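You operate a simulated robot arm through the tools that you are given. There is no shell and no other tool.

You run a simulated robot arm. Do the job below in one go: nothing can be reset, and whatever is moved stays where it is left.

JOB
Gauge chain piece No 31 for wear: worn goes in the red tray, good in the green.
Fine: lay it in the green gauge, pull the white lever, read the display and push the lever back before taking it out.
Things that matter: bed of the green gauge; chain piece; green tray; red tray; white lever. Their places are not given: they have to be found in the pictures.

Only the result counts: the job must be done as asked and must still hold three seconds after the hand-in. Knocking over, shifting, dropping, spilling or breaking anything else fails it.

ROBOT AND FRAMES
A 7-joint arm with a fingered hand, fixed in place. Base frame: the origin is on the floor under the middle of its stand, x ahead of it, y to its left, z up; the work surface is at about z = 908. Readings come in mm, degrees, newtons and seconds.
With the tool pointing down near the work surface it reaches from about 200 to 760 mm from the base axis. Its first joint turns from -166.0 to 166.0 degrees. Payload 4 kg.
The TCP is the grasp point between the finger pads, 28 mm short of the fingertips. In the tool frame z runs along the fingers and y along their closing line. The gripper opens to 168 mm; its body begins 79 mm behind the TCP. The gripper is a hand of 4 fingers: y runs from the thumb to the fingers, the wrist lies at [0, 0, -249] in the tool frame, and closing takes about 1.5 s.
Orientation is told as [roll, pitch, yaw] about the base's x, y, z axes, in that order, counted from this pose: with the fingers straight down and closing along the base's y, the tool's x points along the base's -x, its y along +y and its z along -z.

CONTROLS
- The arm moves only by the tool send_rows. Its argument "increments" is text: rows parted by semicolons, each of 6 numbers parted by spaces: the turn, a rotation vector about the tool's x, y, z in rad, then the shift along the tool's x, y, z in mm. In form: wx wy wz dx dy dz; .... A call has 1 to 20 rows; each row is the pose to reach, as a shift and turn from the pose commanded when the call began, along the tool's axes at that moment. "jaw" is the finger opening in mm, from 0 to 168, set as the call begins (left out, the last holds). A row lasts 0.2 s, in which the tool goes at most 50 mm and 8.6 degrees; a call with a longer step from one row to the next is refused whole, and so is a gripper value outside its range. A pose out of reach is approached as far as the arm can. The call stops where the force on the tool passes 90 N (or 10 N more than at its start, if that is more) or the arm is blocked; 0.2 s more then pass. Each finger travels about 153 mm/s and halts on what it meets, pressing with about 29 N; the grip force reading is that of the motor and also rises with nothing between the fingers. The clock runs only during rows and for 0.2 s after the last one: add rows that repeat a pose to give the fingers time. The reply holds the time, the measured pose of the TCP, the force on the tool along the base axes, the opening and the grip force, in the units named above and with some noise, with the torque about the TCP (base axes, N m) and any sound that the robot's microphone picked up.
- Cameras (640 x 400 px; columns grow to the right, rows downward): "scene" is fixed at [40.1, 657.8, 1486.4]; the picture's right is [-0.71, -0.71, 0.00], its down [-0.31, 0.31, -0.90] and it looks along [0.63, -0.63, -0.44] (base axes); focal length 343 px, centre (320, 200). "wrist" rides on the gripper at [60, -60, -110] in the tool frame; the picture's right is [0.71, 0.71, 0.00], its down [-0.56, 0.56, -0.61] and it looks along [-0.43, 0.44, 0.79] (tool axes); focal length 265 px, centre (320, 200).
- get_image(camera): a new picture of that camera. The clock stands still meanwhile.
- raise_lower(by): slides the trunk up (or, below 0, down) by that many mm; the arm rides with it, the base frame stays. It gives what a move gives, with no picture.
- finger_targets(finger1, finger2, finger3, thumb_bend): sets how far each is bent, from 0 (flat) to 1 (curled in); at 0.3 the hand is open as for a grip, at 0.7 the pads meet at the TCP. One left out holds its place. A second passes; each finger stops where it meets its share of the squeeze, and holds until it gets a number again. A gripper value or a shape takes the hand back. It gives what a move gives, with no picture; readings hold the bend of each and the force on the fingers (four entries, about 0 where the hand has none), thumb and palm.
- preshape(shape): the hand has 4 fingers and takes this shape, open, in about a second: jaw (thumb against the fingers, like two jaws); tri (thumb and two fingers); tip (a fingertip pinch); poke (one finger out to press); point (the index stretched); flat (the hand flat); cup (the hand cupped); fist (a fist). The gripper value then closes the fingers along that shape, each until it touches; the sizes above hold for jaw. It gives what a move gives, with no picture.
- locate(camera, pixels): for up to 12 pixels [column, row] of the newest picture of that camera ("zoom" is the newest enlarged one), the place [x, y, z] in the base frame of the surface seen there, good to about 3 mm, but the place of the scene camera against the robot may be out by one fixed shift of up to 25 mm in any direction. The clock stands still meanwhile.
- zoom(camera, box): a new picture of the part [left, top, right, bottom] of that camera's present view, enlarged. The clock stands still meanwhile.
- sign_off(): hands the job in; it is judged then, once.

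Open the gripper and draw the arm clear of the work before you hand the job in, unless the task says otherwise.

The tools are called after ">>>" as a command line: name --argument value ..., lists and objects as JSON in quotes. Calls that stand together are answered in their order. send_rows: Moves the arm, as the interface text tells. Its arguments: {"type":"object","properties":{"increments":{"type":"string"},"jaw":{"type":"number"}},"required":["increments"]} The other tools are called the same way: raise_lower (by) moves the trunk up or down; preshape (shape) gives the hand a shape; finger_targets (finger1, finger2, finger3, thumb_bend) moves the fingers one by one; get_image (camera) takes a picture; locate (camera, pixels) gives the place of the surface under pixels of a picture; zoom (camera, box) takes an enlarged picture of a part of a camera's view; sign_off () hands the job in.

At the start:

```text
clock: 0.0
tcp_pos: [454.9, 111.7, 1251.3]
orientation: [0.0, -0.1, 0.1]
wrist_force: [-0.5, -1.0, 0.8]
moment: [0.0, 0.0, 0.0]
finger_gap: 167.7
grip_force: 0.0
shape: jaw
bend: [0.3, 0.3, 0.3, 0.3]
finger forces: [0.1, 0.0, 0.1, 0.1, 0.0, 0.1]
trunk travel left (down, up): [-564.0, 26.0]
```

scene: 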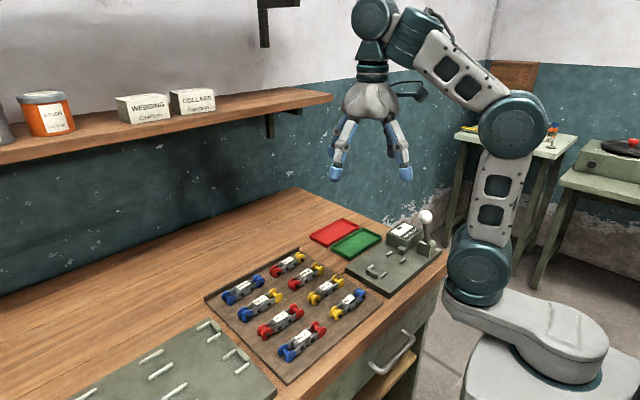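
wrist: 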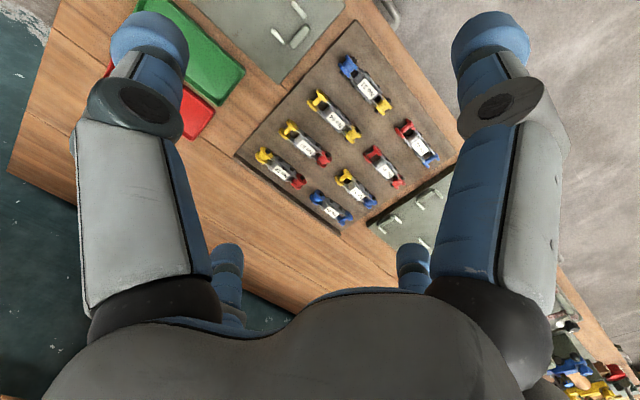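

The scene shows eight chain pieces on a board around (290,310), trays at (335,232) and (357,243), and a gauge with a white lever at (400,262). I zoom in to read the labels and see the gauge.

>>> zoom --camera "scene" --box '[200, 240, 390, 370]'

>>> zoom --camera "scene" --box '[300, 200, 460, 310]'

>>> zoom --camera "wrist" --box '[230, 30, 460, 240]'

```text
3.08 times, centred on (295, 305) of scene
```

zoom: 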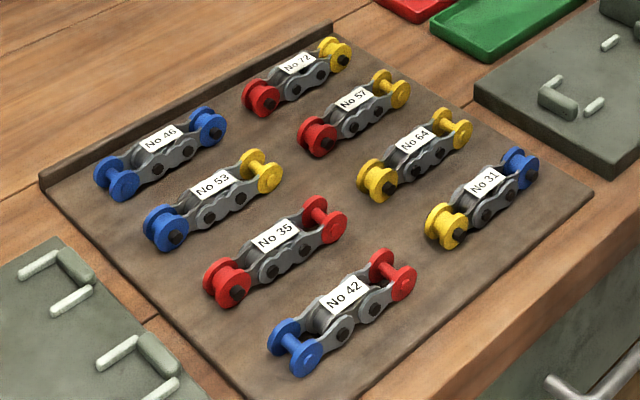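

```text
3.64 times, centred on (380, 255) of scene
```

zoom: 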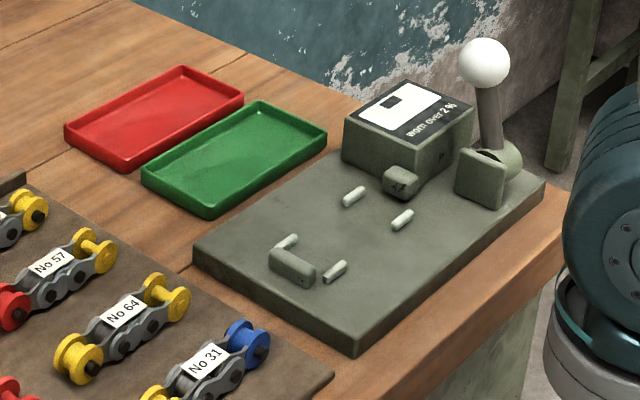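

```text
1.90 times, centred on (345, 135) of wrist
```

zoom: 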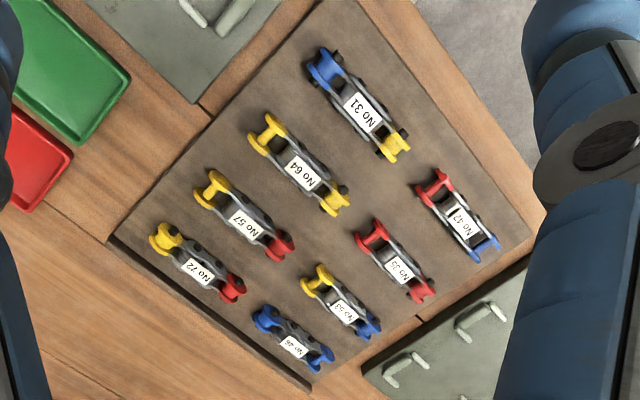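

No 31 is the piece with blue and yellow ends nearest the gauge (wrist zoom at (362,106)). I locate its ends in the wrist zoom and matching points in the scene picture to estimate the scene camera's shift.

>>> locate --camera "zoom" --pixels '[[362, 107], [325, 68], [396, 148], [310, 85], [345, 50], [300, 175], [330, 203], [267, 130], [200, 270], [205, 15], [240, 15], [100, 240]]'

>>> locate --camera "scene" --pixels '[[350, 300], [360, 292], [338, 313], [327, 289], [426, 216], [403, 230], [372, 272], [383, 273], [386, 254], [395, 261], [333, 232], [358, 242]]'

```text
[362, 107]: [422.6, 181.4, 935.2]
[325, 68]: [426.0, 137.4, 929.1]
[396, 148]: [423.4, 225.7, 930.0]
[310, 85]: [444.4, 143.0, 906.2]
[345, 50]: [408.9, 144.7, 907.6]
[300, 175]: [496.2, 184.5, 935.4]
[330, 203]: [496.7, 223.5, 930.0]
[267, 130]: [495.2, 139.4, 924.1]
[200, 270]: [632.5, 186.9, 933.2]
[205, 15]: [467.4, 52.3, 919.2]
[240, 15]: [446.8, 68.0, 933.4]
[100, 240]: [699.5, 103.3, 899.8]
```

```text
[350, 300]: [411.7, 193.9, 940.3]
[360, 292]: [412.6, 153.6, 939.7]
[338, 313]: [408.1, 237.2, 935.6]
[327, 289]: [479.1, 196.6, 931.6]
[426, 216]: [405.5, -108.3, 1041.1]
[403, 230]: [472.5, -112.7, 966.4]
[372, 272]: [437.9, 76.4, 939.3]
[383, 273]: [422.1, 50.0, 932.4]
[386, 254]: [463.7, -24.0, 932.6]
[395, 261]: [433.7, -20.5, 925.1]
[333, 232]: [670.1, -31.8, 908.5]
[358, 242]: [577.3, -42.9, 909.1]
```

The wrist and scene places differ by about (-12, +12, +5) mm, so the wrist camera is the one to trust. I move the hand back and right at height to look down on the gauge.

>>> send_rows --increments "0 0 0 22 -37 0; 0 0 0 44 -74 0; 0 0 0 66 -111 0; 0 0 0 88 -148 0; 0 0 0 110 -185 0; 0 0 0 132 -222 0; 0 0 0 155 -262 0; 0 0 0 155 -262 0"

>>> get_image --camera "wrist"

```text
clock: 1.8
tcp_pos: [300.3, -152.8, 1250.8]
orientation: [-0.1, -0.2, 0.0]
wrist_force: [0.5, -0.2, 1.1]
moment: [0.0, -0.03, 0.01]
finger_gap: 167.9
grip_force: 0.0
shape: jaw
bend: [0.3, 0.3, 0.3, 0.3]
finger forces: [0.0, 0.0, 0.0, 0.0, 0.0, 0.0]
trunk travel left (down, up): [-564.0, 26.0]
```

```text
taken
```

wrist: 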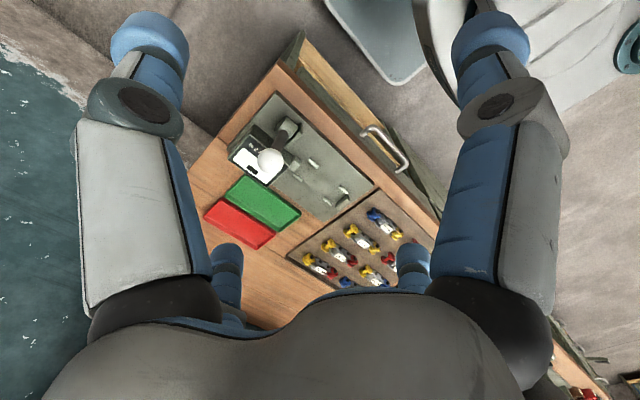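

The gauge is in view around (305,165), the trays at (240,220) and (263,200). I zoom in on it.

>>> zoom --camera "wrist" --box '[200, 80, 400, 205]'

>>> zoom --camera "scene" --box '[340, 195, 460, 290]'

```text
3.20 times, centred on (300, 142) of wrist
```

zoom: 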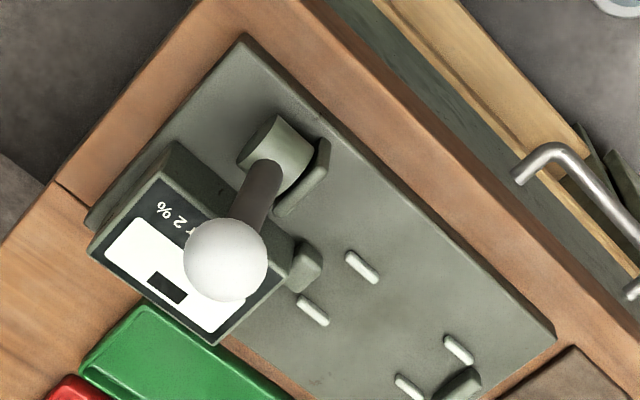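

```text
4.21 times, centred on (400, 242) of scene
```

zoom: 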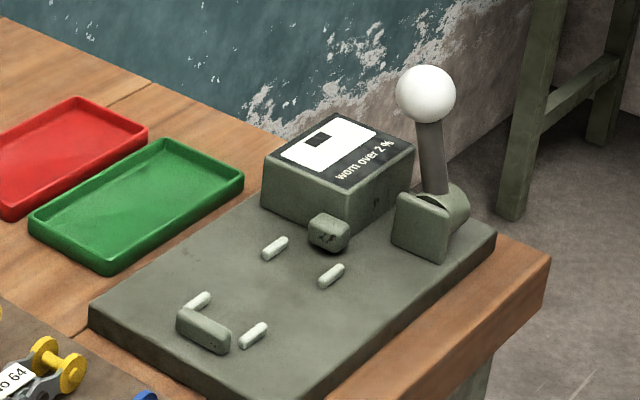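

I zoom the wrist camera again over the gauge bed and locate the lever, hub, pegs and stops.

>>> zoom --camera "wrist" --box '[220, 100, 380, 200]'

```text
4.00 times, centred on (300, 150) of wrist
```

zoom: 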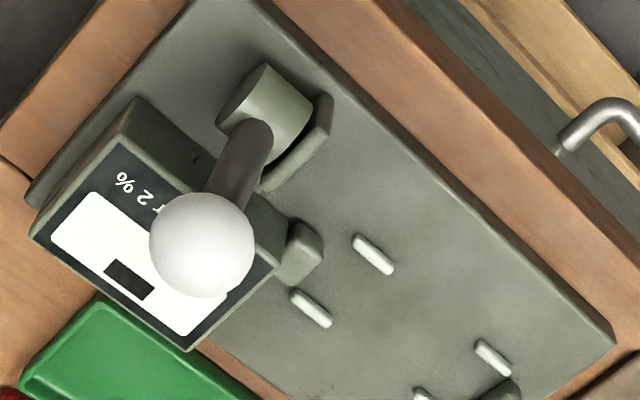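

>>> locate --camera "zoom" --pixels '[[202, 245], [245, 155], [290, 90], [235, 105], [325, 105], [290, 175], [303, 235], [373, 255], [312, 308], [494, 357], [498, 392], [424, 395]]'

>>> locate --camera "wrist" --pixels '[[335, 200], [352, 190], [343, 188], [272, 191], [247, 222], [237, 151], [258, 166], [277, 93], [372, 183], [321, 220], [330, 170], [267, 160]]'

```text
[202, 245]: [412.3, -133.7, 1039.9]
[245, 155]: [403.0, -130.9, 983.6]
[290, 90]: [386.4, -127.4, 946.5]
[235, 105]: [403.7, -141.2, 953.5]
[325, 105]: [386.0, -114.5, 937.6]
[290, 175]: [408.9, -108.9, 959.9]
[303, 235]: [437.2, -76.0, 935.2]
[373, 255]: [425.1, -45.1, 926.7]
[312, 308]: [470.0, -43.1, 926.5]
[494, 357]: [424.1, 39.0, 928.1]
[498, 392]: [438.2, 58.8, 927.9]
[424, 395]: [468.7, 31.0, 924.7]
```

```text
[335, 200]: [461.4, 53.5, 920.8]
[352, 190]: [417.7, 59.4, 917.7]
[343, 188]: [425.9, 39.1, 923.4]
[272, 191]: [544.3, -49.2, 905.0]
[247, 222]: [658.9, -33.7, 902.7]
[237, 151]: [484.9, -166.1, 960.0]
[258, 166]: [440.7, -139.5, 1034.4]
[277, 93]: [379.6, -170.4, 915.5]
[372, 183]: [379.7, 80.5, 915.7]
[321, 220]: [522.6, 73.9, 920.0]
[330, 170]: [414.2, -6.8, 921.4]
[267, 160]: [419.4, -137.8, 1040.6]
```

The ball of the lever is near (420,-130,1025), leaning to +x from its hub at about x=395, so pulling means toward -x. I look at the hand itself and at piece 31 more closely to choose the grasp.

>>> zoom --camera "scene" --box '[320, 0, 520, 200]'

>>> zoom --camera "scene" --box '[310, 275, 390, 325]'

```text
2.00 times, centred on (420, 100) of scene
```

zoom: 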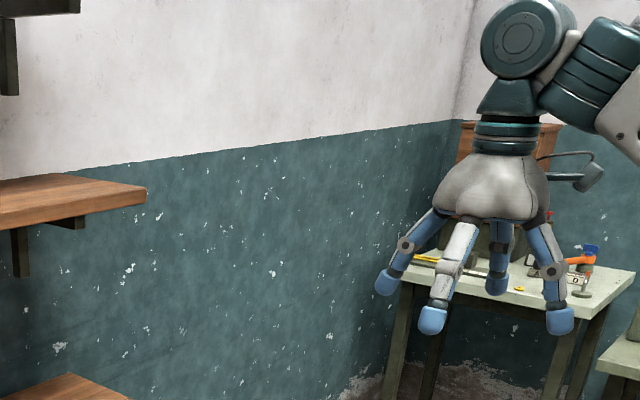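

```text
8.00 times, centred on (350, 300) of scene
```

zoom: 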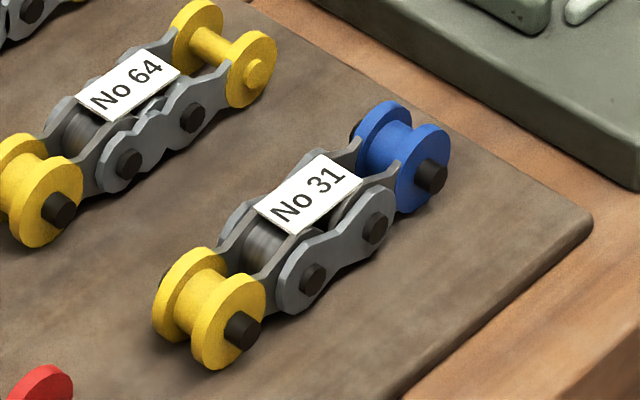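

The hand has four digits spread around; I locate their tips in the wrist picture to learn the layout before picking a shape.

>>> locate --camera "wrist" --pixels '[[150, 40], [490, 40], [228, 252], [412, 252], [135, 100], [505, 100], [130, 210], [510, 210]]'

```text
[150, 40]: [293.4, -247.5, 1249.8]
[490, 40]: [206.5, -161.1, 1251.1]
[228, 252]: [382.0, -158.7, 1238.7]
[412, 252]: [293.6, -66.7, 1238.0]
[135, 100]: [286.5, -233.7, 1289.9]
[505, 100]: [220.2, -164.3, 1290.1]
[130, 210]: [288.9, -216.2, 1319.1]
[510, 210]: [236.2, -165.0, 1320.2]
```

The four digits stand at ±x and ±y of the tool, radially. I try the "tip" shape here in free air to see how the digits arrange.

>>> preshape --shape "tip"

>>> get_image --camera "wrist"

>>> zoom --camera "scene" --box '[390, 40, 550, 180]'

```text
clock: 2.7
tcp_pos: [300.1, -152.8, 1250.7]
orientation: [0.0, -0.2, 0.0]
wrist_force: [-0.9, -0.2, 0.6]
moment: [-0.01, -0.05, 0.03]
finger_gap: 167.9
grip_force: 0.0
shape: tip
bend: [0.11, 0.3, 0.11, 0.3]
finger forces: [0.0, 0.1, 0.1, 0.0, 0.0, 0.0]
trunk travel left (down, up): [-564.0, 26.0]
```

```text
taken
```

wrist: 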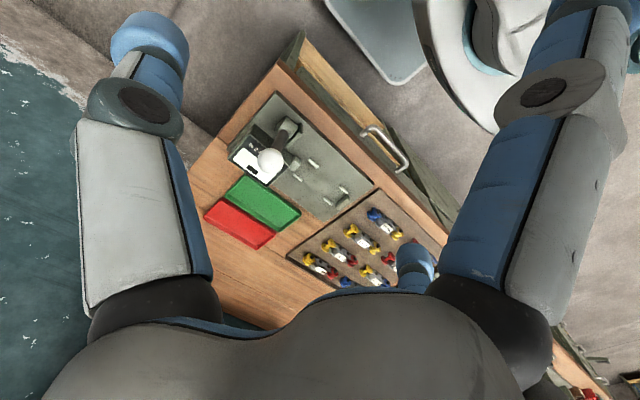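

```text
2.86 times, centred on (470, 110) of scene
```

zoom: 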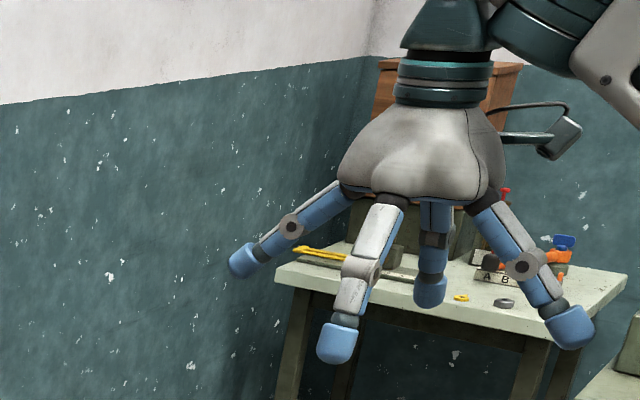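

"tip" leaves finger2 and the thumb as a pinch along tool y and spreads the side fingers outward, where they could meet the lever near the gauge. I test curling the side fingers in instead.

>>> finger_targets --finger1 1.0 --finger3 1.0 --finger2 0.3 --thumb_bend 0.3

>>> get_image --camera "wrist"

>>> zoom --camera "scene" --box '[390, 40, 550, 180]'

```text
clock: 3.7
tcp_pos: [300.7, -151.0, 1250.2]
orientation: [0.0, -0.1, -0.1]
wrist_force: [-0.5, -0.2, -0.3]
moment: [-0.02, 0.0, 0.0]
finger_gap: 78.9
grip_force: 0.0
shape: fingers
bend: [0.74, 0.3, 0.74, 0.3]
finger forces: [0.0, 0.0, 0.0, 0.0, 0.0, 0.0]
trunk travel left (down, up): [-564.0, 26.0]
```

```text
taken
```

wrist: 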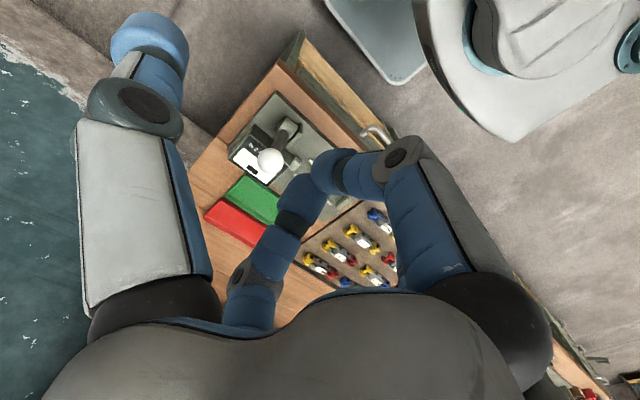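

```text
2.86 times, centred on (470, 110) of scene
```

zoom: 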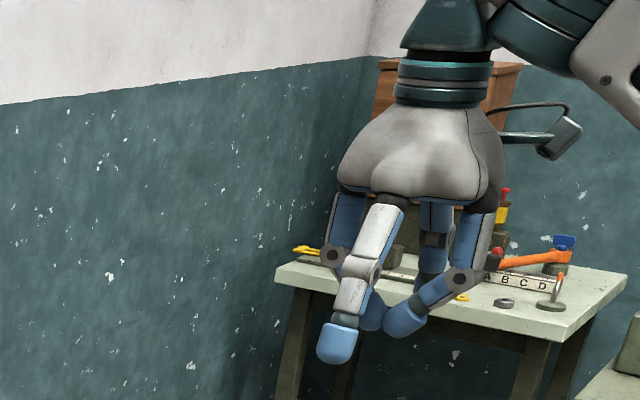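

Side fingers meet each other at 0.74. I test curling only finger1 fully while stretching finger3 flat, which would leave one side of the hand clear.

>>> finger_targets --finger1 0.3 --finger3 0.0

>>> finger_targets --finger1 1.0

>>> get_image --camera "wrist"

>>> zoom --camera "scene" --box '[390, 40, 550, 180]'

```text
clock: 4.7
tcp_pos: [301.6, -152.5, 1251.8]
orientation: [0.0, 0.0, 0.0]
wrist_force: [-0.4, 0.3, -0.4]
moment: [0.03, -0.01, -0.02]
finger_gap: 116.8
grip_force: 0.1
shape: fingers
bend: [0.3, 0.3, 0.0, 0.3]
finger forces: [0.0, 0.0, 0.0, 0.0, 0.0, 0.1]
trunk travel left (down, up): [-564.0, 26.0]
```

```text
clock: 5.7
tcp_pos: [301.0, -153.1, 1251.0]
orientation: [0.0, -0.1, 0.0]
wrist_force: [0.1, -0.2, 0.1]
moment: [0.01, -0.01, -0.01]
finger_gap: 98.0
grip_force: 0.0
shape: fingers
bend: [1.0, 0.3, 0.0, 0.3]
finger forces: [0.0, 0.0, 0.0, 0.0, 0.0, 0.0]
trunk travel left (down, up): [-564.0, 26.0]
```

```text
taken
```

wrist: 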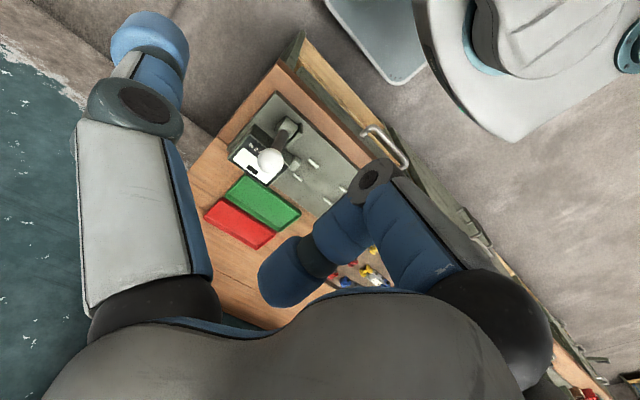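

```text
2.86 times, centred on (470, 110) of scene
```

zoom: 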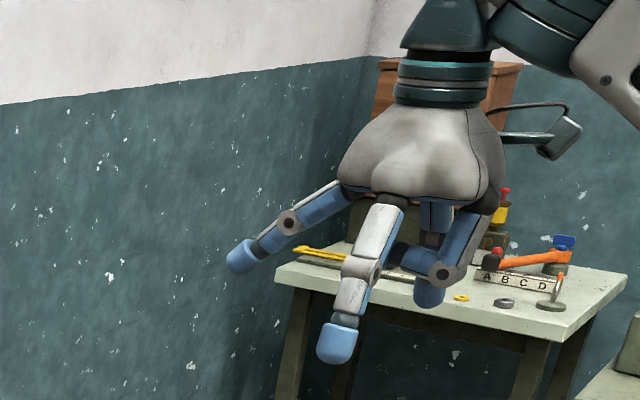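

finger1 (tool +x side) is curled and well above the pinch tips. I locate its knuckle and tip, plus the thumb tip, to know the clearances.

>>> locate --camera "wrist" --pixels '[[372, 172], [345, 225], [312, 255], [285, 285], [150, 35], [150, 15], [375, 200], [420, 250]]'

>>> locate --camera "zoom" --pixels '[[240, 257], [340, 345], [428, 292], [440, 270], [288, 222], [362, 270]]'

```text
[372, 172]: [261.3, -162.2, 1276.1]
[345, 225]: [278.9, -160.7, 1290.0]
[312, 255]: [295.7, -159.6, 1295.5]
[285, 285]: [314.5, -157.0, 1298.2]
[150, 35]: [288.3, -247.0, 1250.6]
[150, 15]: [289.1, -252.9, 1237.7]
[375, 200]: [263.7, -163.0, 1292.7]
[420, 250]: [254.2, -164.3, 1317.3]
```

```text
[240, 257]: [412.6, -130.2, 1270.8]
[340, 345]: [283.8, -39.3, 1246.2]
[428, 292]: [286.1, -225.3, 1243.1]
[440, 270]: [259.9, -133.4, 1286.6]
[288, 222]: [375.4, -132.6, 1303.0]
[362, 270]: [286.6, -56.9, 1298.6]
```

Curled finger1 stays above the piece's top when the pinch tips are low, and flat finger3 can point to +y, away from the display. Next I lower the hand for a closer look at the gauge bed.

>>> send_rows --increments "0 0 0 -7 16 33; 0 0 0 -14 32 66; 0 0 0 -21 48 99; 0 0 0 -29 63 131; 0 0 0 -29 63 131"

>>> get_image --camera "wrist"

```text
clock: 6.9
tcp_pos: [329.7, -89.0, 1118.0]
orientation: [0.1, -0.1, 0.0]
wrist_force: [0.7, 0.2, -0.6]
moment: [0.0, -0.01, 0.01]
finger_gap: 98.0
grip_force: 0.1
shape: fingers
bend: [1.0, 0.3, 0.0, 0.3]
finger forces: [0.1, 0.1, 0.0, 0.0, 0.0, 0.0]
trunk travel left (down, up): [-564.0, 26.0]
```

```text
taken
```

wrist: 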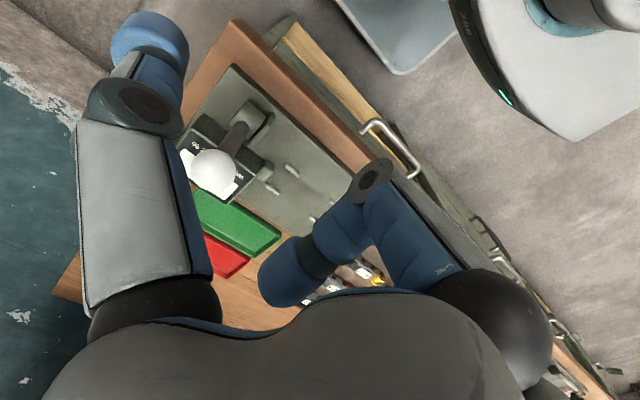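

The curled finger1 hides the left part of the bed, so I flatten it for the survey and take an enlarged picture.

>>> finger_targets --finger1 0.0

>>> zoom --camera "wrist" --box '[180, 80, 400, 260]'

```text
clock: 7.9
tcp_pos: [331.1, -90.0, 1119.1]
orientation: [0.0, 0.0, 0.0]
wrist_force: [0.4, 0.4, -0.3]
moment: [-0.01, 0.02, -0.04]
finger_gap: 143.1
grip_force: 0.2
shape: fingers
bend: [0.0, 0.3, 0.0, 0.3]
finger forces: [0.1, 0.0, 0.0, 0.1, 0.1, 0.0]
trunk travel left (down, up): [-564.0, 26.0]
```

```text
2.22 times, centred on (290, 170) of wrist
```

zoom: 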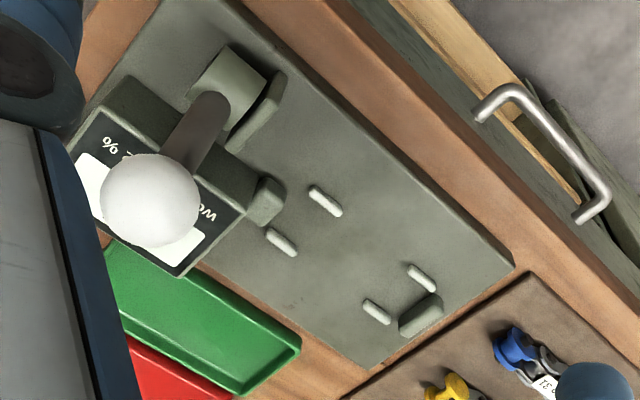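

Now the bed is visible; I zoom tighter on the pegs and stops and locate their edges.

>>> zoom --camera "wrist" --box '[250, 150, 362, 220]'

```text
5.71 times, centred on (306, 185) of wrist
```

zoom: 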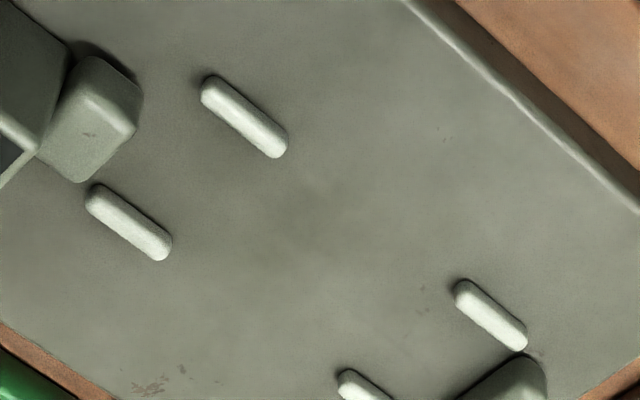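

>>> locate --camera "zoom" --pixels '[[210, 90], [275, 147], [97, 200], [160, 247], [465, 293], [518, 342], [348, 382], [108, 85], [92, 130], [505, 380], [300, 260], [480, 200]]'

>>> zoom --camera "wrist" --box '[270, 175, 390, 250]'

```text
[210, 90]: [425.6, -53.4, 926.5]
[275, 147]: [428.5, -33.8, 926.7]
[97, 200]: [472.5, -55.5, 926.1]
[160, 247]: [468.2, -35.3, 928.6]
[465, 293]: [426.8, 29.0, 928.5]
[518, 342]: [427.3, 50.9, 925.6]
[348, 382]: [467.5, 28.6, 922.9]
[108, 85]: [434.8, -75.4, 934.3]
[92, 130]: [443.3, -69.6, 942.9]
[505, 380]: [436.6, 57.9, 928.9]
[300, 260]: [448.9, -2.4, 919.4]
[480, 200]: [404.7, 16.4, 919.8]
```

```text
5.33 times, centred on (330, 212) of wrist
```

zoom: 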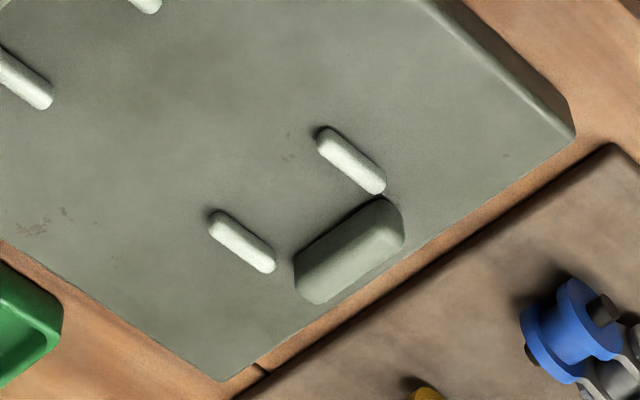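

>>> locate --camera "zoom" --pixels '[[325, 140], [375, 185], [218, 222], [268, 266], [300, 275], [325, 298], [380, 215], [395, 240], [330, 255], [570, 310], [605, 340], [545, 375]]'

```text
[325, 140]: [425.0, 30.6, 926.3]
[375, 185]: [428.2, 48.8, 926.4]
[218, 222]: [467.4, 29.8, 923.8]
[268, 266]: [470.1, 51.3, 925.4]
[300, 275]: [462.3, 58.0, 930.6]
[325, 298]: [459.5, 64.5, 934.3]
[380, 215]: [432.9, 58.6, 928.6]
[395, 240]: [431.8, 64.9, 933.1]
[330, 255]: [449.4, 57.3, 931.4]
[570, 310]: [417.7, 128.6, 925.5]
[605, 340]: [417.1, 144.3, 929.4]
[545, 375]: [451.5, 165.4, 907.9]
```

The bed lane is centred at x≈448, stop face at y≈57, jaw face at y≈-65, bed z≈918. I now move over piece 31 while turning the hand by +90° yaw so the pinch closes along x.

>>> send_rows --increments "0 0 -0.1428 -8 25 0; 0 0 -0.2856 -17 49 0; 0 0 -0.4284 -25 74 0; 0 0 -0.5712 -34 98 0; 0 0 -0.714 -42 123 0; 0 0 -0.8568 -51 148 0; 0 0 -0.9996 -59 172 0; 0 0 -1.1424 -68 197 0; 0 0 -1.2852 -76 222 0; 0 0 -1.428 -85 246 0; 0 0 -1.5708 -93 271 0; 0 0 -1.5708 -93 271 0"

>>> get_image --camera "wrist"

>>> get_image --camera "scene"

```text
clock: 10.5
tcp_pos: [423.0, 182.6, 1118.8]
orientation: [-0.2, -0.1, 90.1]
wrist_force: [0.1, -0.7, -0.1]
moment: [0.03, 0.01, 0.0]
finger_gap: 143.1
grip_force: 0.0
shape: fingers
bend: [0.0, 0.3, 0.0, 0.3]
finger forces: [0.0, 0.0, 0.0, 0.0, 0.0, 0.0]
trunk travel left (down, up): [-564.0, 26.0]
```

```text
taken
```

wrist: 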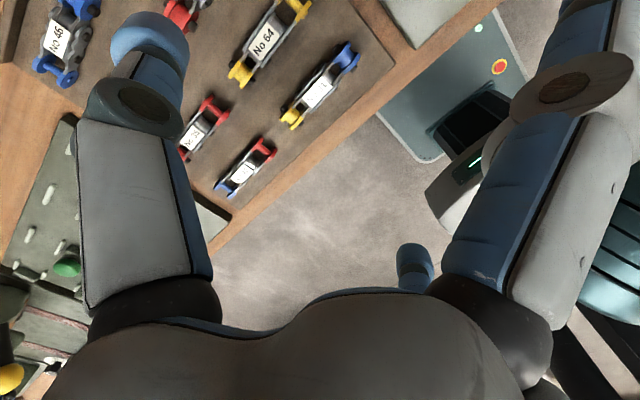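

```text
taken
```

scene: 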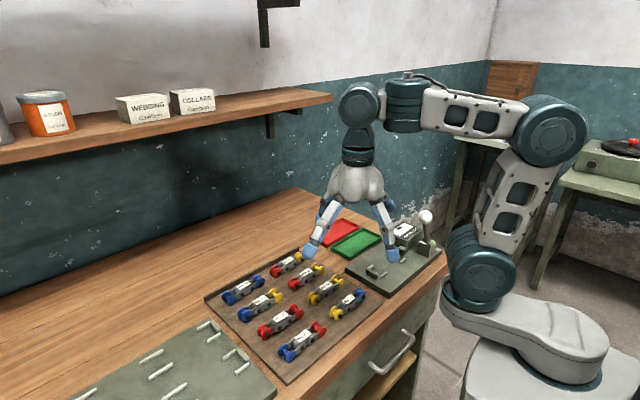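

Piece 31 shows at (322,88) in the wrist picture. I zoom in on it and its neighbours.

>>> zoom --camera "wrist" --box '[200, 20, 380, 200]'

>>> zoom --camera "wrist" --box '[270, 35, 370, 140]'

```text
2.22 times, centred on (290, 110) of wrist
```

zoom: 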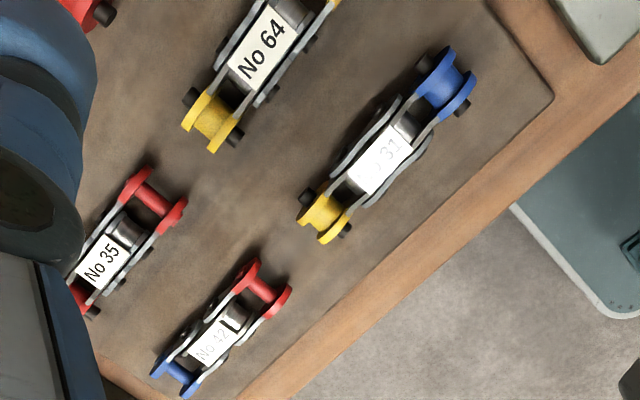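

```text
3.81 times, centred on (320, 88) of wrist
```

zoom: 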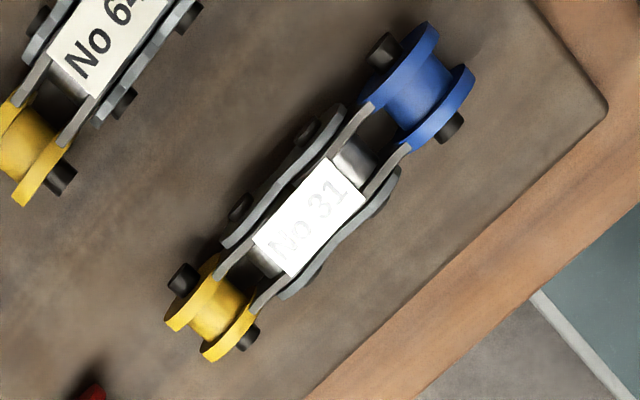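

>>> locate --camera "zoom" --pixels '[[308, 217], [280, 170], [345, 240], [381, 50], [452, 127], [181, 280], [247, 340], [414, 88], [217, 307], [425, 35], [440, 130], [175, 322]]'

>>> locate --camera "wrist" --pixels '[[245, 174], [236, 189], [262, 152], [230, 195], [262, 45], [241, 72]]'

```text
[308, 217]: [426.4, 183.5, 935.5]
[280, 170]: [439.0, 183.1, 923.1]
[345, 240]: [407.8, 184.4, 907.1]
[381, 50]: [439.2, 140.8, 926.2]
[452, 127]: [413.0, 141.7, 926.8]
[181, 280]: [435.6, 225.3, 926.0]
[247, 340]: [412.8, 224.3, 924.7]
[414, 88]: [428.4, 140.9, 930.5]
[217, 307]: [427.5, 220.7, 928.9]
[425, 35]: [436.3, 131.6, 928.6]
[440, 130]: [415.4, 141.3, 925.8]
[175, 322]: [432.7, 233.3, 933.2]
```

```text
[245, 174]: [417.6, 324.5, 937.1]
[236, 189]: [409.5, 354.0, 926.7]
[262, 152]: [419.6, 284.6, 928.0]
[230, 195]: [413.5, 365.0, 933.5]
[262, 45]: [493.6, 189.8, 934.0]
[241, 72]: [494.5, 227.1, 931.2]
```

Piece 31 is centred at about (425,182), 27 mm wide, top z≈935; No 64's near edge is at x≈480 and No 42 starts at y≈271. I curl finger1 in, keep finger3 flat, and then bring finger2 and the thumb nearer.

>>> finger_targets --finger1 1.0

>>> finger_targets --finger2 0.55 --thumb_bend 0.55

>>> get_image --camera "wrist"

>>> zoom --camera "scene" --box '[280, 140, 420, 280]'

```text
clock: 11.5
tcp_pos: [423.0, 181.9, 1118.7]
orientation: [0.0, -0.1, 90.1]
wrist_force: [0.1, -0.5, -0.3]
moment: [-0.01, 0.0, -0.02]
finger_gap: 98.4
grip_force: 0.1
shape: fingers
bend: [1.0, 0.3, 0.0, 0.3]
finger forces: [0.0, 0.0, 0.1, 0.0, 0.1, 0.0]
trunk travel left (down, up): [-564.0, 26.0]
```

```text
clock: 12.5
tcp_pos: [421.9, 181.5, 1118.8]
orientation: [-0.1, 0.1, 90.0]
wrist_force: [0.7, 1.3, -0.3]
moment: [0.02, -0.03, 0.0]
finger_gap: 66.6
grip_force: 0.1
shape: fingers
bend: [1.0, 0.55, 0.0, 0.55]
finger forces: [0.0, 0.0, 0.0, 0.1, 0.1, 0.1]
trunk travel left (down, up): [-564.0, 26.0]
```

```text
taken
```

wrist: 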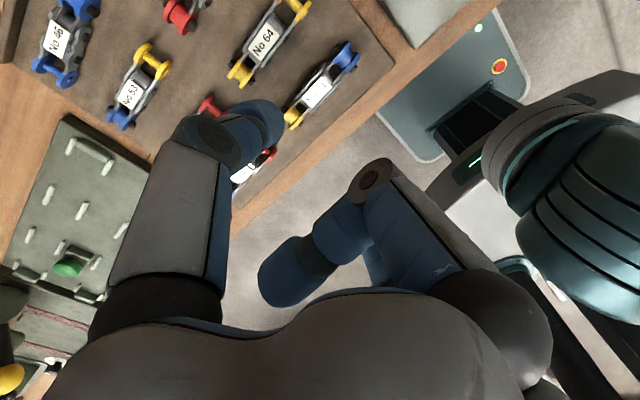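

```text
2.86 times, centred on (350, 210) of scene
```

zoom: 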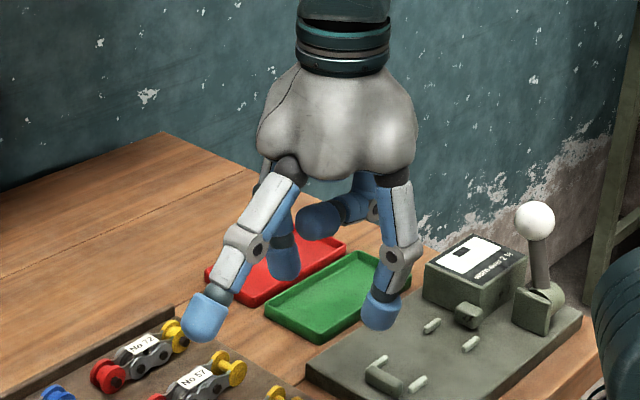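

The thumb and finger2 now form a narrow pinch. The left edge of the wrist picture shows another green plate with a green knob at (65,265); I check it so as not to mistake the gauge.

>>> zoom --camera "wrist" --box '[0, 100, 160, 380]'

>>> zoom --camera "scene" --box '[40, 300, 300, 400]'

>>> locate --camera "wrist" --pixels '[[265, 115], [205, 135], [245, 110], [280, 125], [370, 175], [275, 280]]'

```text
1.43 times, centred on (80, 240) of wrist
```

zoom: 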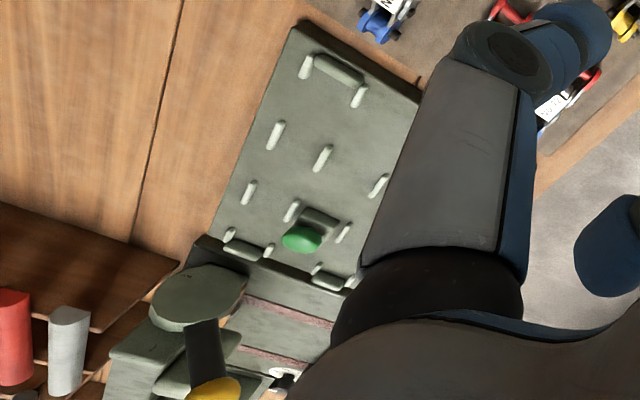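

```text
2.46 times, centred on (170, 350) of scene
```

zoom: 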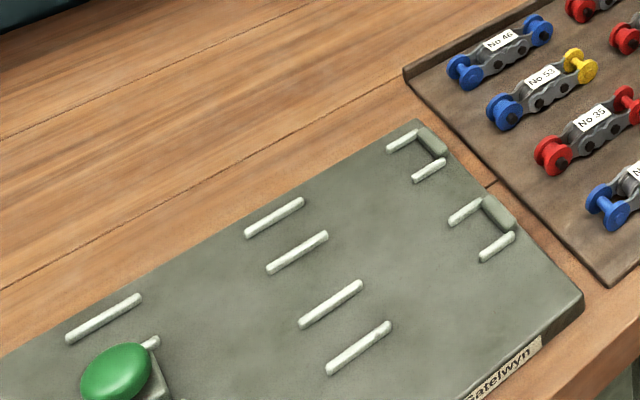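

```text
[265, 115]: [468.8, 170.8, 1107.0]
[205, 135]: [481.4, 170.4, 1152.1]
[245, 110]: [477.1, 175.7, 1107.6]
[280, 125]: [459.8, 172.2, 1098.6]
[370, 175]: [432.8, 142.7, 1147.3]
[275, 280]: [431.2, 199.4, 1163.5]
```

There is a second, larger machine on the left with a green knob and more parts, so I must see it whole before choosing. I move up and to +y to look at it.

>>> send_rows --increments "0 0 0 -30 -12 -27; 0 0 0 -60 -24 -54; 0 0 0 -90 -36 -81; 0 0 0 -120 -48 -108; 0 0 0 -148 -57 -131; 0 0 0 -148 -57 -131"

>>> get_image --camera "wrist"

>>> get_image --camera "scene"

```text
clock: 13.9
tcp_pos: [470.0, 302.4, 1227.1]
orientation: [-0.1, 0.0, 89.9]
wrist_force: [0.1, 0.0, 0.7]
moment: [0.03, 0.0, -0.02]
finger_gap: 67.0
grip_force: 0.1
shape: fingers
bend: [1.0, 0.55, 0.0, 0.55]
finger forces: [0.0, 0.0, 0.0, 0.0, 0.0, 0.0]
out of reach, approached as far as the arm can: row 5, 6
trunk travel left (down, up): [-564.0, 26.0]
```

```text
taken
```

wrist: 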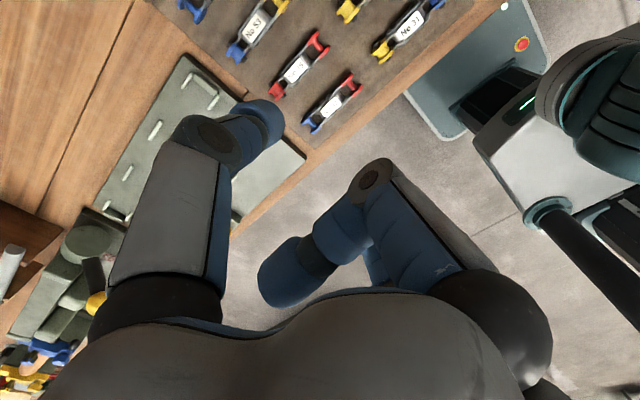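

```text
taken
```

scene: 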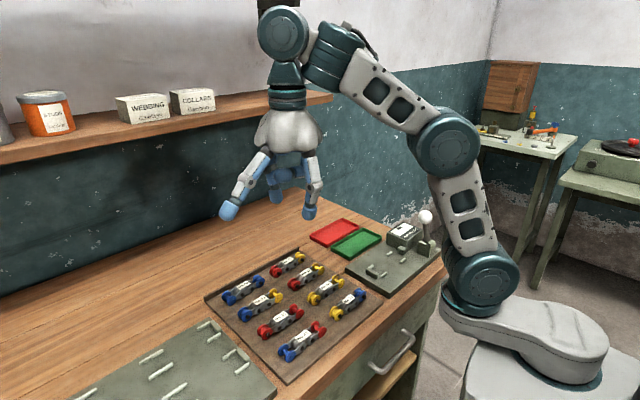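

The machine lies partly out of view on the left. I open the fingers for a free view and turn back to 45° yaw so the camera looks along +y.

>>> finger_targets --finger1 0.1 --finger2 0.2 --thumb_bend 0.2

>>> send_rows --increments "0 0 0.13 5 12 2; 0 0 0.26 10 24 4; 0 0 0.39 15 36 6; 0 0 0.52 20 48 8; 0 0 0.65 25 60 10; 0 0 0.785 30 70 10; 0 0 0.785 30 70 10"

>>> get_image --camera "wrist"

```text
clock: 14.9
tcp_pos: [471.1, 301.4, 1227.9]
orientation: [-0.1, 0.0, 89.9]
wrist_force: [-0.5, 0.0, 0.9]
moment: [-0.02, 0.0, 0.01]
finger_gap: 144.3
grip_force: 0.1
shape: fingers
bend: [0.1, 0.2, 0.0, 0.2]
finger forces: [0.1, 0.0, 0.1, 0.1, 0.0, 0.0]
trunk travel left (down, up): [-564.0, 26.0]
```

```text
clock: 16.5
tcp_pos: [399.3, 271.3, 1216.0]
orientation: [0.1, -0.1, 44.9]
wrist_force: [0.2, 1.2, -0.1]
moment: [0.0, 0.02, 0.02]
finger_gap: 144.4
grip_force: 0.0
shape: fingers
bend: [0.1, 0.2, 0.0, 0.2]
finger forces: [0.0, 0.1, 0.1, 0.0, 0.0, 0.0]
trunk travel left (down, up): [-564.0, 26.0]
```

```text
taken
```

wrist: 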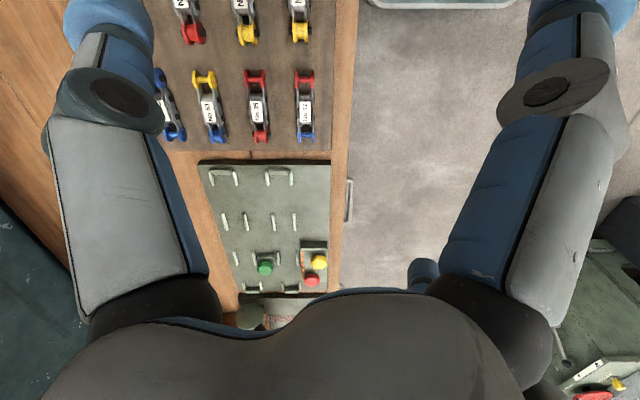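

>>> zoom --camera "wrist" --box '[190, 150, 350, 330]'

```text
2.22 times, centred on (270, 240) of wrist
```

zoom: 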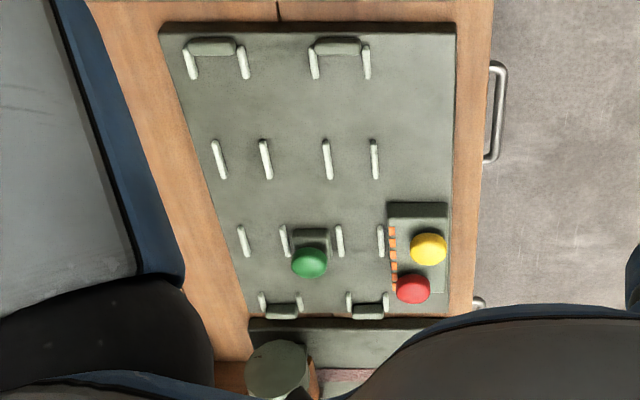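

The left machine has only push buttons and no lever or display, so the gauge by the trays with the white lever is the right one. I set the pinch shape (finger1 curled, finger3 flat) and go back above piece 31.

>>> finger_targets --finger1 1.0 --finger3 0.0

>>> finger_targets --finger2 0.56 --thumb_bend 0.56

>>> send_rows --increments "0 0 -0.13 8 -14 17; 0 0 -0.26 16 -28 34; 0 0 -0.39 24 -42 51; 0 0 -0.52 32 -56 68; 0 0 -0.65 40 -70 85; 0 0 -0.785 46.7 -83.4 106; 0 0 -0.785 46.7 -83.4 116; 0 0 -0.785 46.7 -83.4 116"

```text
clock: 17.5
tcp_pos: [399.5, 272.5, 1217.7]
orientation: [0.0, -0.1, 45.1]
wrist_force: [-0.1, -0.5, -0.5]
moment: [-0.01, -0.03, 0.01]
finger_gap: 105.8
grip_force: 0.1
shape: fingers
bend: [1.0, 0.2, 0.0, 0.2]
finger forces: [0.0, 0.1, 0.1, 0.0, 0.1, 0.1]
trunk travel left (down, up): [-564.0, 26.0]
```

```text
clock: 18.5
tcp_pos: [400.6, 271.5, 1217.4]
orientation: [0.0, -0.1, 45.1]
wrist_force: [0.1, 0.8, 0.2]
moment: [-0.03, -0.03, 0.0]
finger_gap: 65.5
grip_force: 0.1
shape: fingers
bend: [1.0, 0.56, 0.0, 0.56]
finger forces: [0.1, 0.1, 0.0, 0.1, 0.1, 0.0]
trunk travel left (down, up): [-564.0, 26.0]
```

```text
clock: 20.3
tcp_pos: [427.3, 179.6, 1100.8]
orientation: [-0.2, 0.0, 90.0]
wrist_force: [-0.4, 0.1, 0.8]
moment: [0.01, 0.07, 0.0]
finger_gap: 65.6
grip_force: 0.0
shape: fingers
bend: [1.0, 0.56, 0.0, 0.56]
finger forces: [0.0, 0.0, 0.0, 0.0, 0.0, 0.1]
trunk travel left (down, up): [-564.0, 26.0]
```

Now at (427,180,1101), yaw 90. I tilt by 10° so the flat finger3 lifts over No 42, and descend to about z=1000 for a look.

>>> send_rows --increments "0 -0.0875 0 0 1 33; 0 -0.175 0 0 2 66; 0 -0.175 0 0 2 100; 0 -0.175 0 0 2 100"

>>> get_image --camera "wrist"

>>> zoom --camera "scene" --box '[270, 180, 430, 340]'

```text
clock: 21.3
tcp_pos: [425.3, 181.8, 1000.5]
orientation: [-0.1, -10.2, 90.2]
wrist_force: [-0.4, 0.3, 0.3]
moment: [-0.02, -0.01, 0.0]
finger_gap: 65.9
grip_force: 0.0
shape: fingers
bend: [1.0, 0.56, 0.0, 0.56]
finger forces: [0.0, 0.0, 0.1, 0.0, 0.0, 0.0]
trunk travel left (down, up): [-564.0, 26.0]
```

```text
taken
```

wrist: 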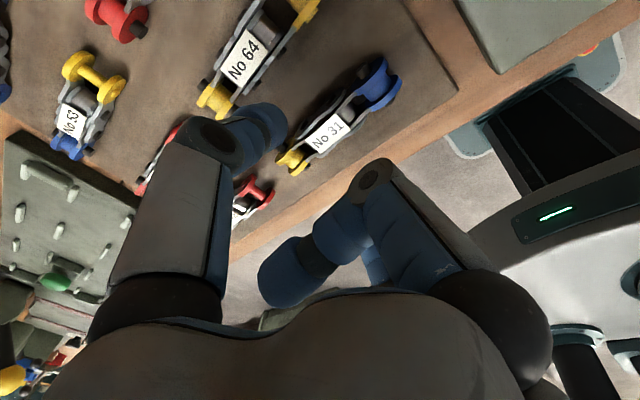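

```text
2.50 times, centred on (350, 260) of scene
```

zoom: 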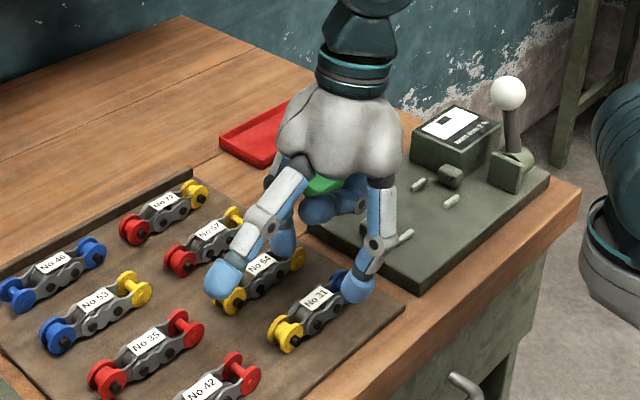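

>>> locate --camera "zoom" --pixels '[[222, 285], [215, 270], [228, 297], [357, 292], [350, 300], [283, 245], [318, 297], [285, 330], [345, 280], [345, 205]]'

>>> locate --camera "wrist" --pixels '[[330, 132], [295, 158], [372, 85], [275, 130], [262, 112], [245, 65], [372, 172], [280, 120]]'

```text
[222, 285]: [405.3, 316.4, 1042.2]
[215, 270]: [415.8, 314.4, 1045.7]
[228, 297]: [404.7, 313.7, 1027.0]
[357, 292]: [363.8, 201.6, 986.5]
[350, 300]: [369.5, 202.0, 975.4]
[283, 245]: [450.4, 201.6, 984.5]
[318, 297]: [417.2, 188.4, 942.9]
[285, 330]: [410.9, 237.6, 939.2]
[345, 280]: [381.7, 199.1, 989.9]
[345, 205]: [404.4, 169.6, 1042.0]
```

```text
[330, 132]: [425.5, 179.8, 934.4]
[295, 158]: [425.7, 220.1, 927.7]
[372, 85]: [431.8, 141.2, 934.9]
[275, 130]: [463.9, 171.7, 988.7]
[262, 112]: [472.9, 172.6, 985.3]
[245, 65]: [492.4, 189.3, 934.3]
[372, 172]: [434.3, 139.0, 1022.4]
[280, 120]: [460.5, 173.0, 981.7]
```

Finger3's tip is well above No 42, but the thumb's outer side (x≈473) is near No 64 (x≈480). I narrow the pinch slightly and descend to z≈956 for a check.

>>> finger_targets --finger2 0.59 --thumb_bend 0.59

>>> send_rows --increments "0 0 0 3.3 0 14.7; 0 0 0 6.6 0 29.4; 0 0 0 9.8 0 44; 0 0 0 9.8 0 44"

>>> get_image --camera "wrist"

>>> zoom --camera "scene" --box '[290, 220, 410, 340]'

```text
clock: 22.3
tcp_pos: [425.5, 180.1, 1000.8]
orientation: [-0.1, -10.1, 90.1]
wrist_force: [0.4, 0.3, -0.1]
moment: [-0.01, 0.01, -0.04]
finger_gap: 61.6
grip_force: 0.0
shape: fingers
bend: [1.0, 0.59, 0.0, 0.59]
finger forces: [0.1, 0.0, 0.0, 0.1, 0.0, 0.0]
trunk travel left (down, up): [-564.0, 26.0]
```

```text
clock: 23.3
tcp_pos: [424.5, 178.8, 955.7]
orientation: [-0.1, -10.0, 90.0]
wrist_force: [0.1, 0.4, -0.2]
moment: [0.01, 0.0, 0.0]
finger_gap: 61.7
grip_force: 0.0
shape: fingers
bend: [1.0, 0.59, 0.0, 0.59]
finger forces: [0.1, 0.0, 0.0, 0.0, 0.0, 0.1]
trunk travel left (down, up): [-564.0, 26.0]
```

```text
taken
```

wrist: 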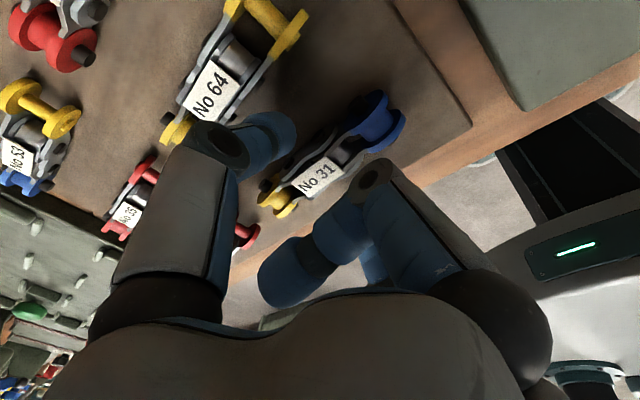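

```text
3.33 times, centred on (350, 280) of scene
```

zoom: 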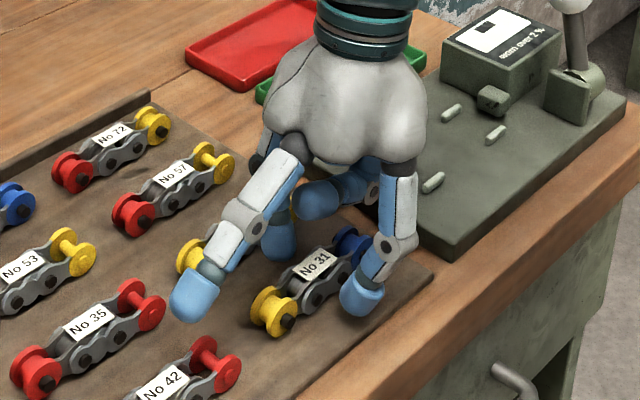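

The thumb and finger2 straddle piece 31 (label at (318,178) in the wrist view). I check the thumb tip's clearance to No 64 before the last descent.

>>> locate --camera "wrist" --pixels '[[262, 130], [280, 130], [250, 125], [292, 140], [318, 178], [297, 172], [335, 190], [215, 90], [280, 205], [380, 115]]'

>>> locate --camera "zoom" --pixels '[[360, 300], [352, 312], [375, 295], [345, 285], [315, 262], [282, 245], [205, 300], [305, 290]]'

```text
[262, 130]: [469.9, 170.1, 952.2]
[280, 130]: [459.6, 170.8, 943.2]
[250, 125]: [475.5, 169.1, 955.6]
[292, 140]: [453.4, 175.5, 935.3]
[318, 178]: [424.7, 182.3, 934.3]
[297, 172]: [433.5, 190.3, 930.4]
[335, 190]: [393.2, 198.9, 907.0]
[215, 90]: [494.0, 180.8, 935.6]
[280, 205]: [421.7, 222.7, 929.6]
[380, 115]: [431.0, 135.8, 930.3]
```

```text
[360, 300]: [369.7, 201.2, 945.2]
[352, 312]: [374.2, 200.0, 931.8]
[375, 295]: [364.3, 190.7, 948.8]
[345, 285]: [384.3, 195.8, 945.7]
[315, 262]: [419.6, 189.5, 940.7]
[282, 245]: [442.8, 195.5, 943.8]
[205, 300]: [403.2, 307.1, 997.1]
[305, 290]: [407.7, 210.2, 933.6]
```

Clearances are fine: thumb about x=447–473, No 64 from x≈481. I descend the last 15 mm and then close the pinch.

>>> send_rows --increments "0 0 0 0.9 -0.3 7.7; 0 0 0 1.7 -0.5 15.4; 0 0 0 1.7 -0.5 15.4"

>>> finger_targets --finger2 0.72 --thumb_bend 0.72

>>> get_image --camera "wrist"

>>> zoom --camera "scene" --box '[290, 220, 410, 340]'

```text
clock: 24.1
tcp_pos: [423.9, 179.5, 943.6]
orientation: [-0.5, -10.4, 90.1]
wrist_force: [-3.0, -5.9, 47.5]
moment: [-0.21, 0.56, 0.0]
finger_gap: 61.6
grip_force: 23.5
shape: fingers
bend: [1.0, 0.57, 0.0, 0.59]
finger forces: [0.0, 30.5, 0.0, 0.0, 17.4, 0.1]
trunk travel left (down, up): [-564.0, 26.0]
```

```text
clock: 25.1
tcp_pos: [422.9, 179.9, 941.9]
orientation: [-0.2, -10.2, 90.2]
wrist_force: [-10.3, 2.0, 49.1]
moment: [0.08, 2.0, -0.08]
finger_gap: 51.7
grip_force: 31.3
shape: fingers
bend: [1.0, 0.56, 0.0, 0.68]
finger forces: [0.0, 56.9, 0.0, 0.0, 6.0, 0.0]
trunk travel left (down, up): [-564.0, 26.0]
```

```text
taken
```

wrist: 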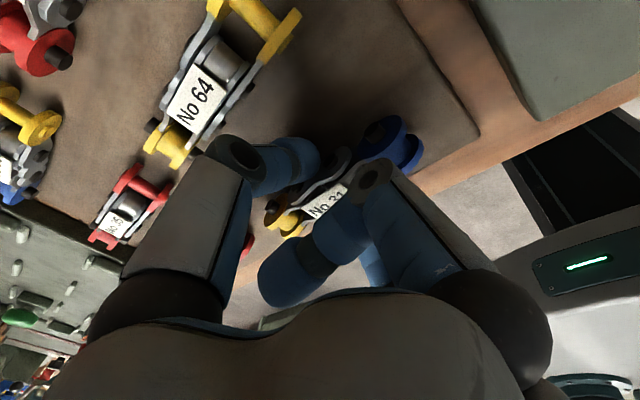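

```text
3.33 times, centred on (350, 280) of scene
```

zoom: 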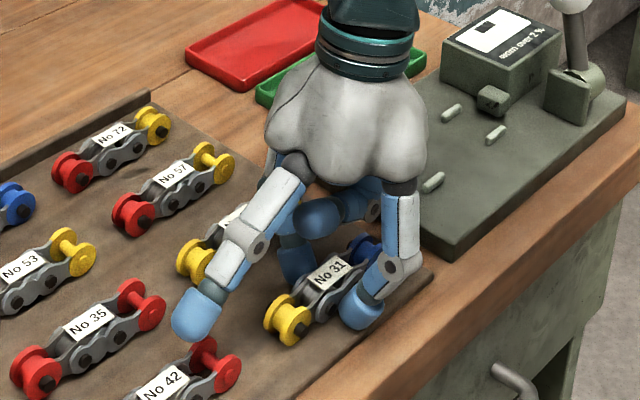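

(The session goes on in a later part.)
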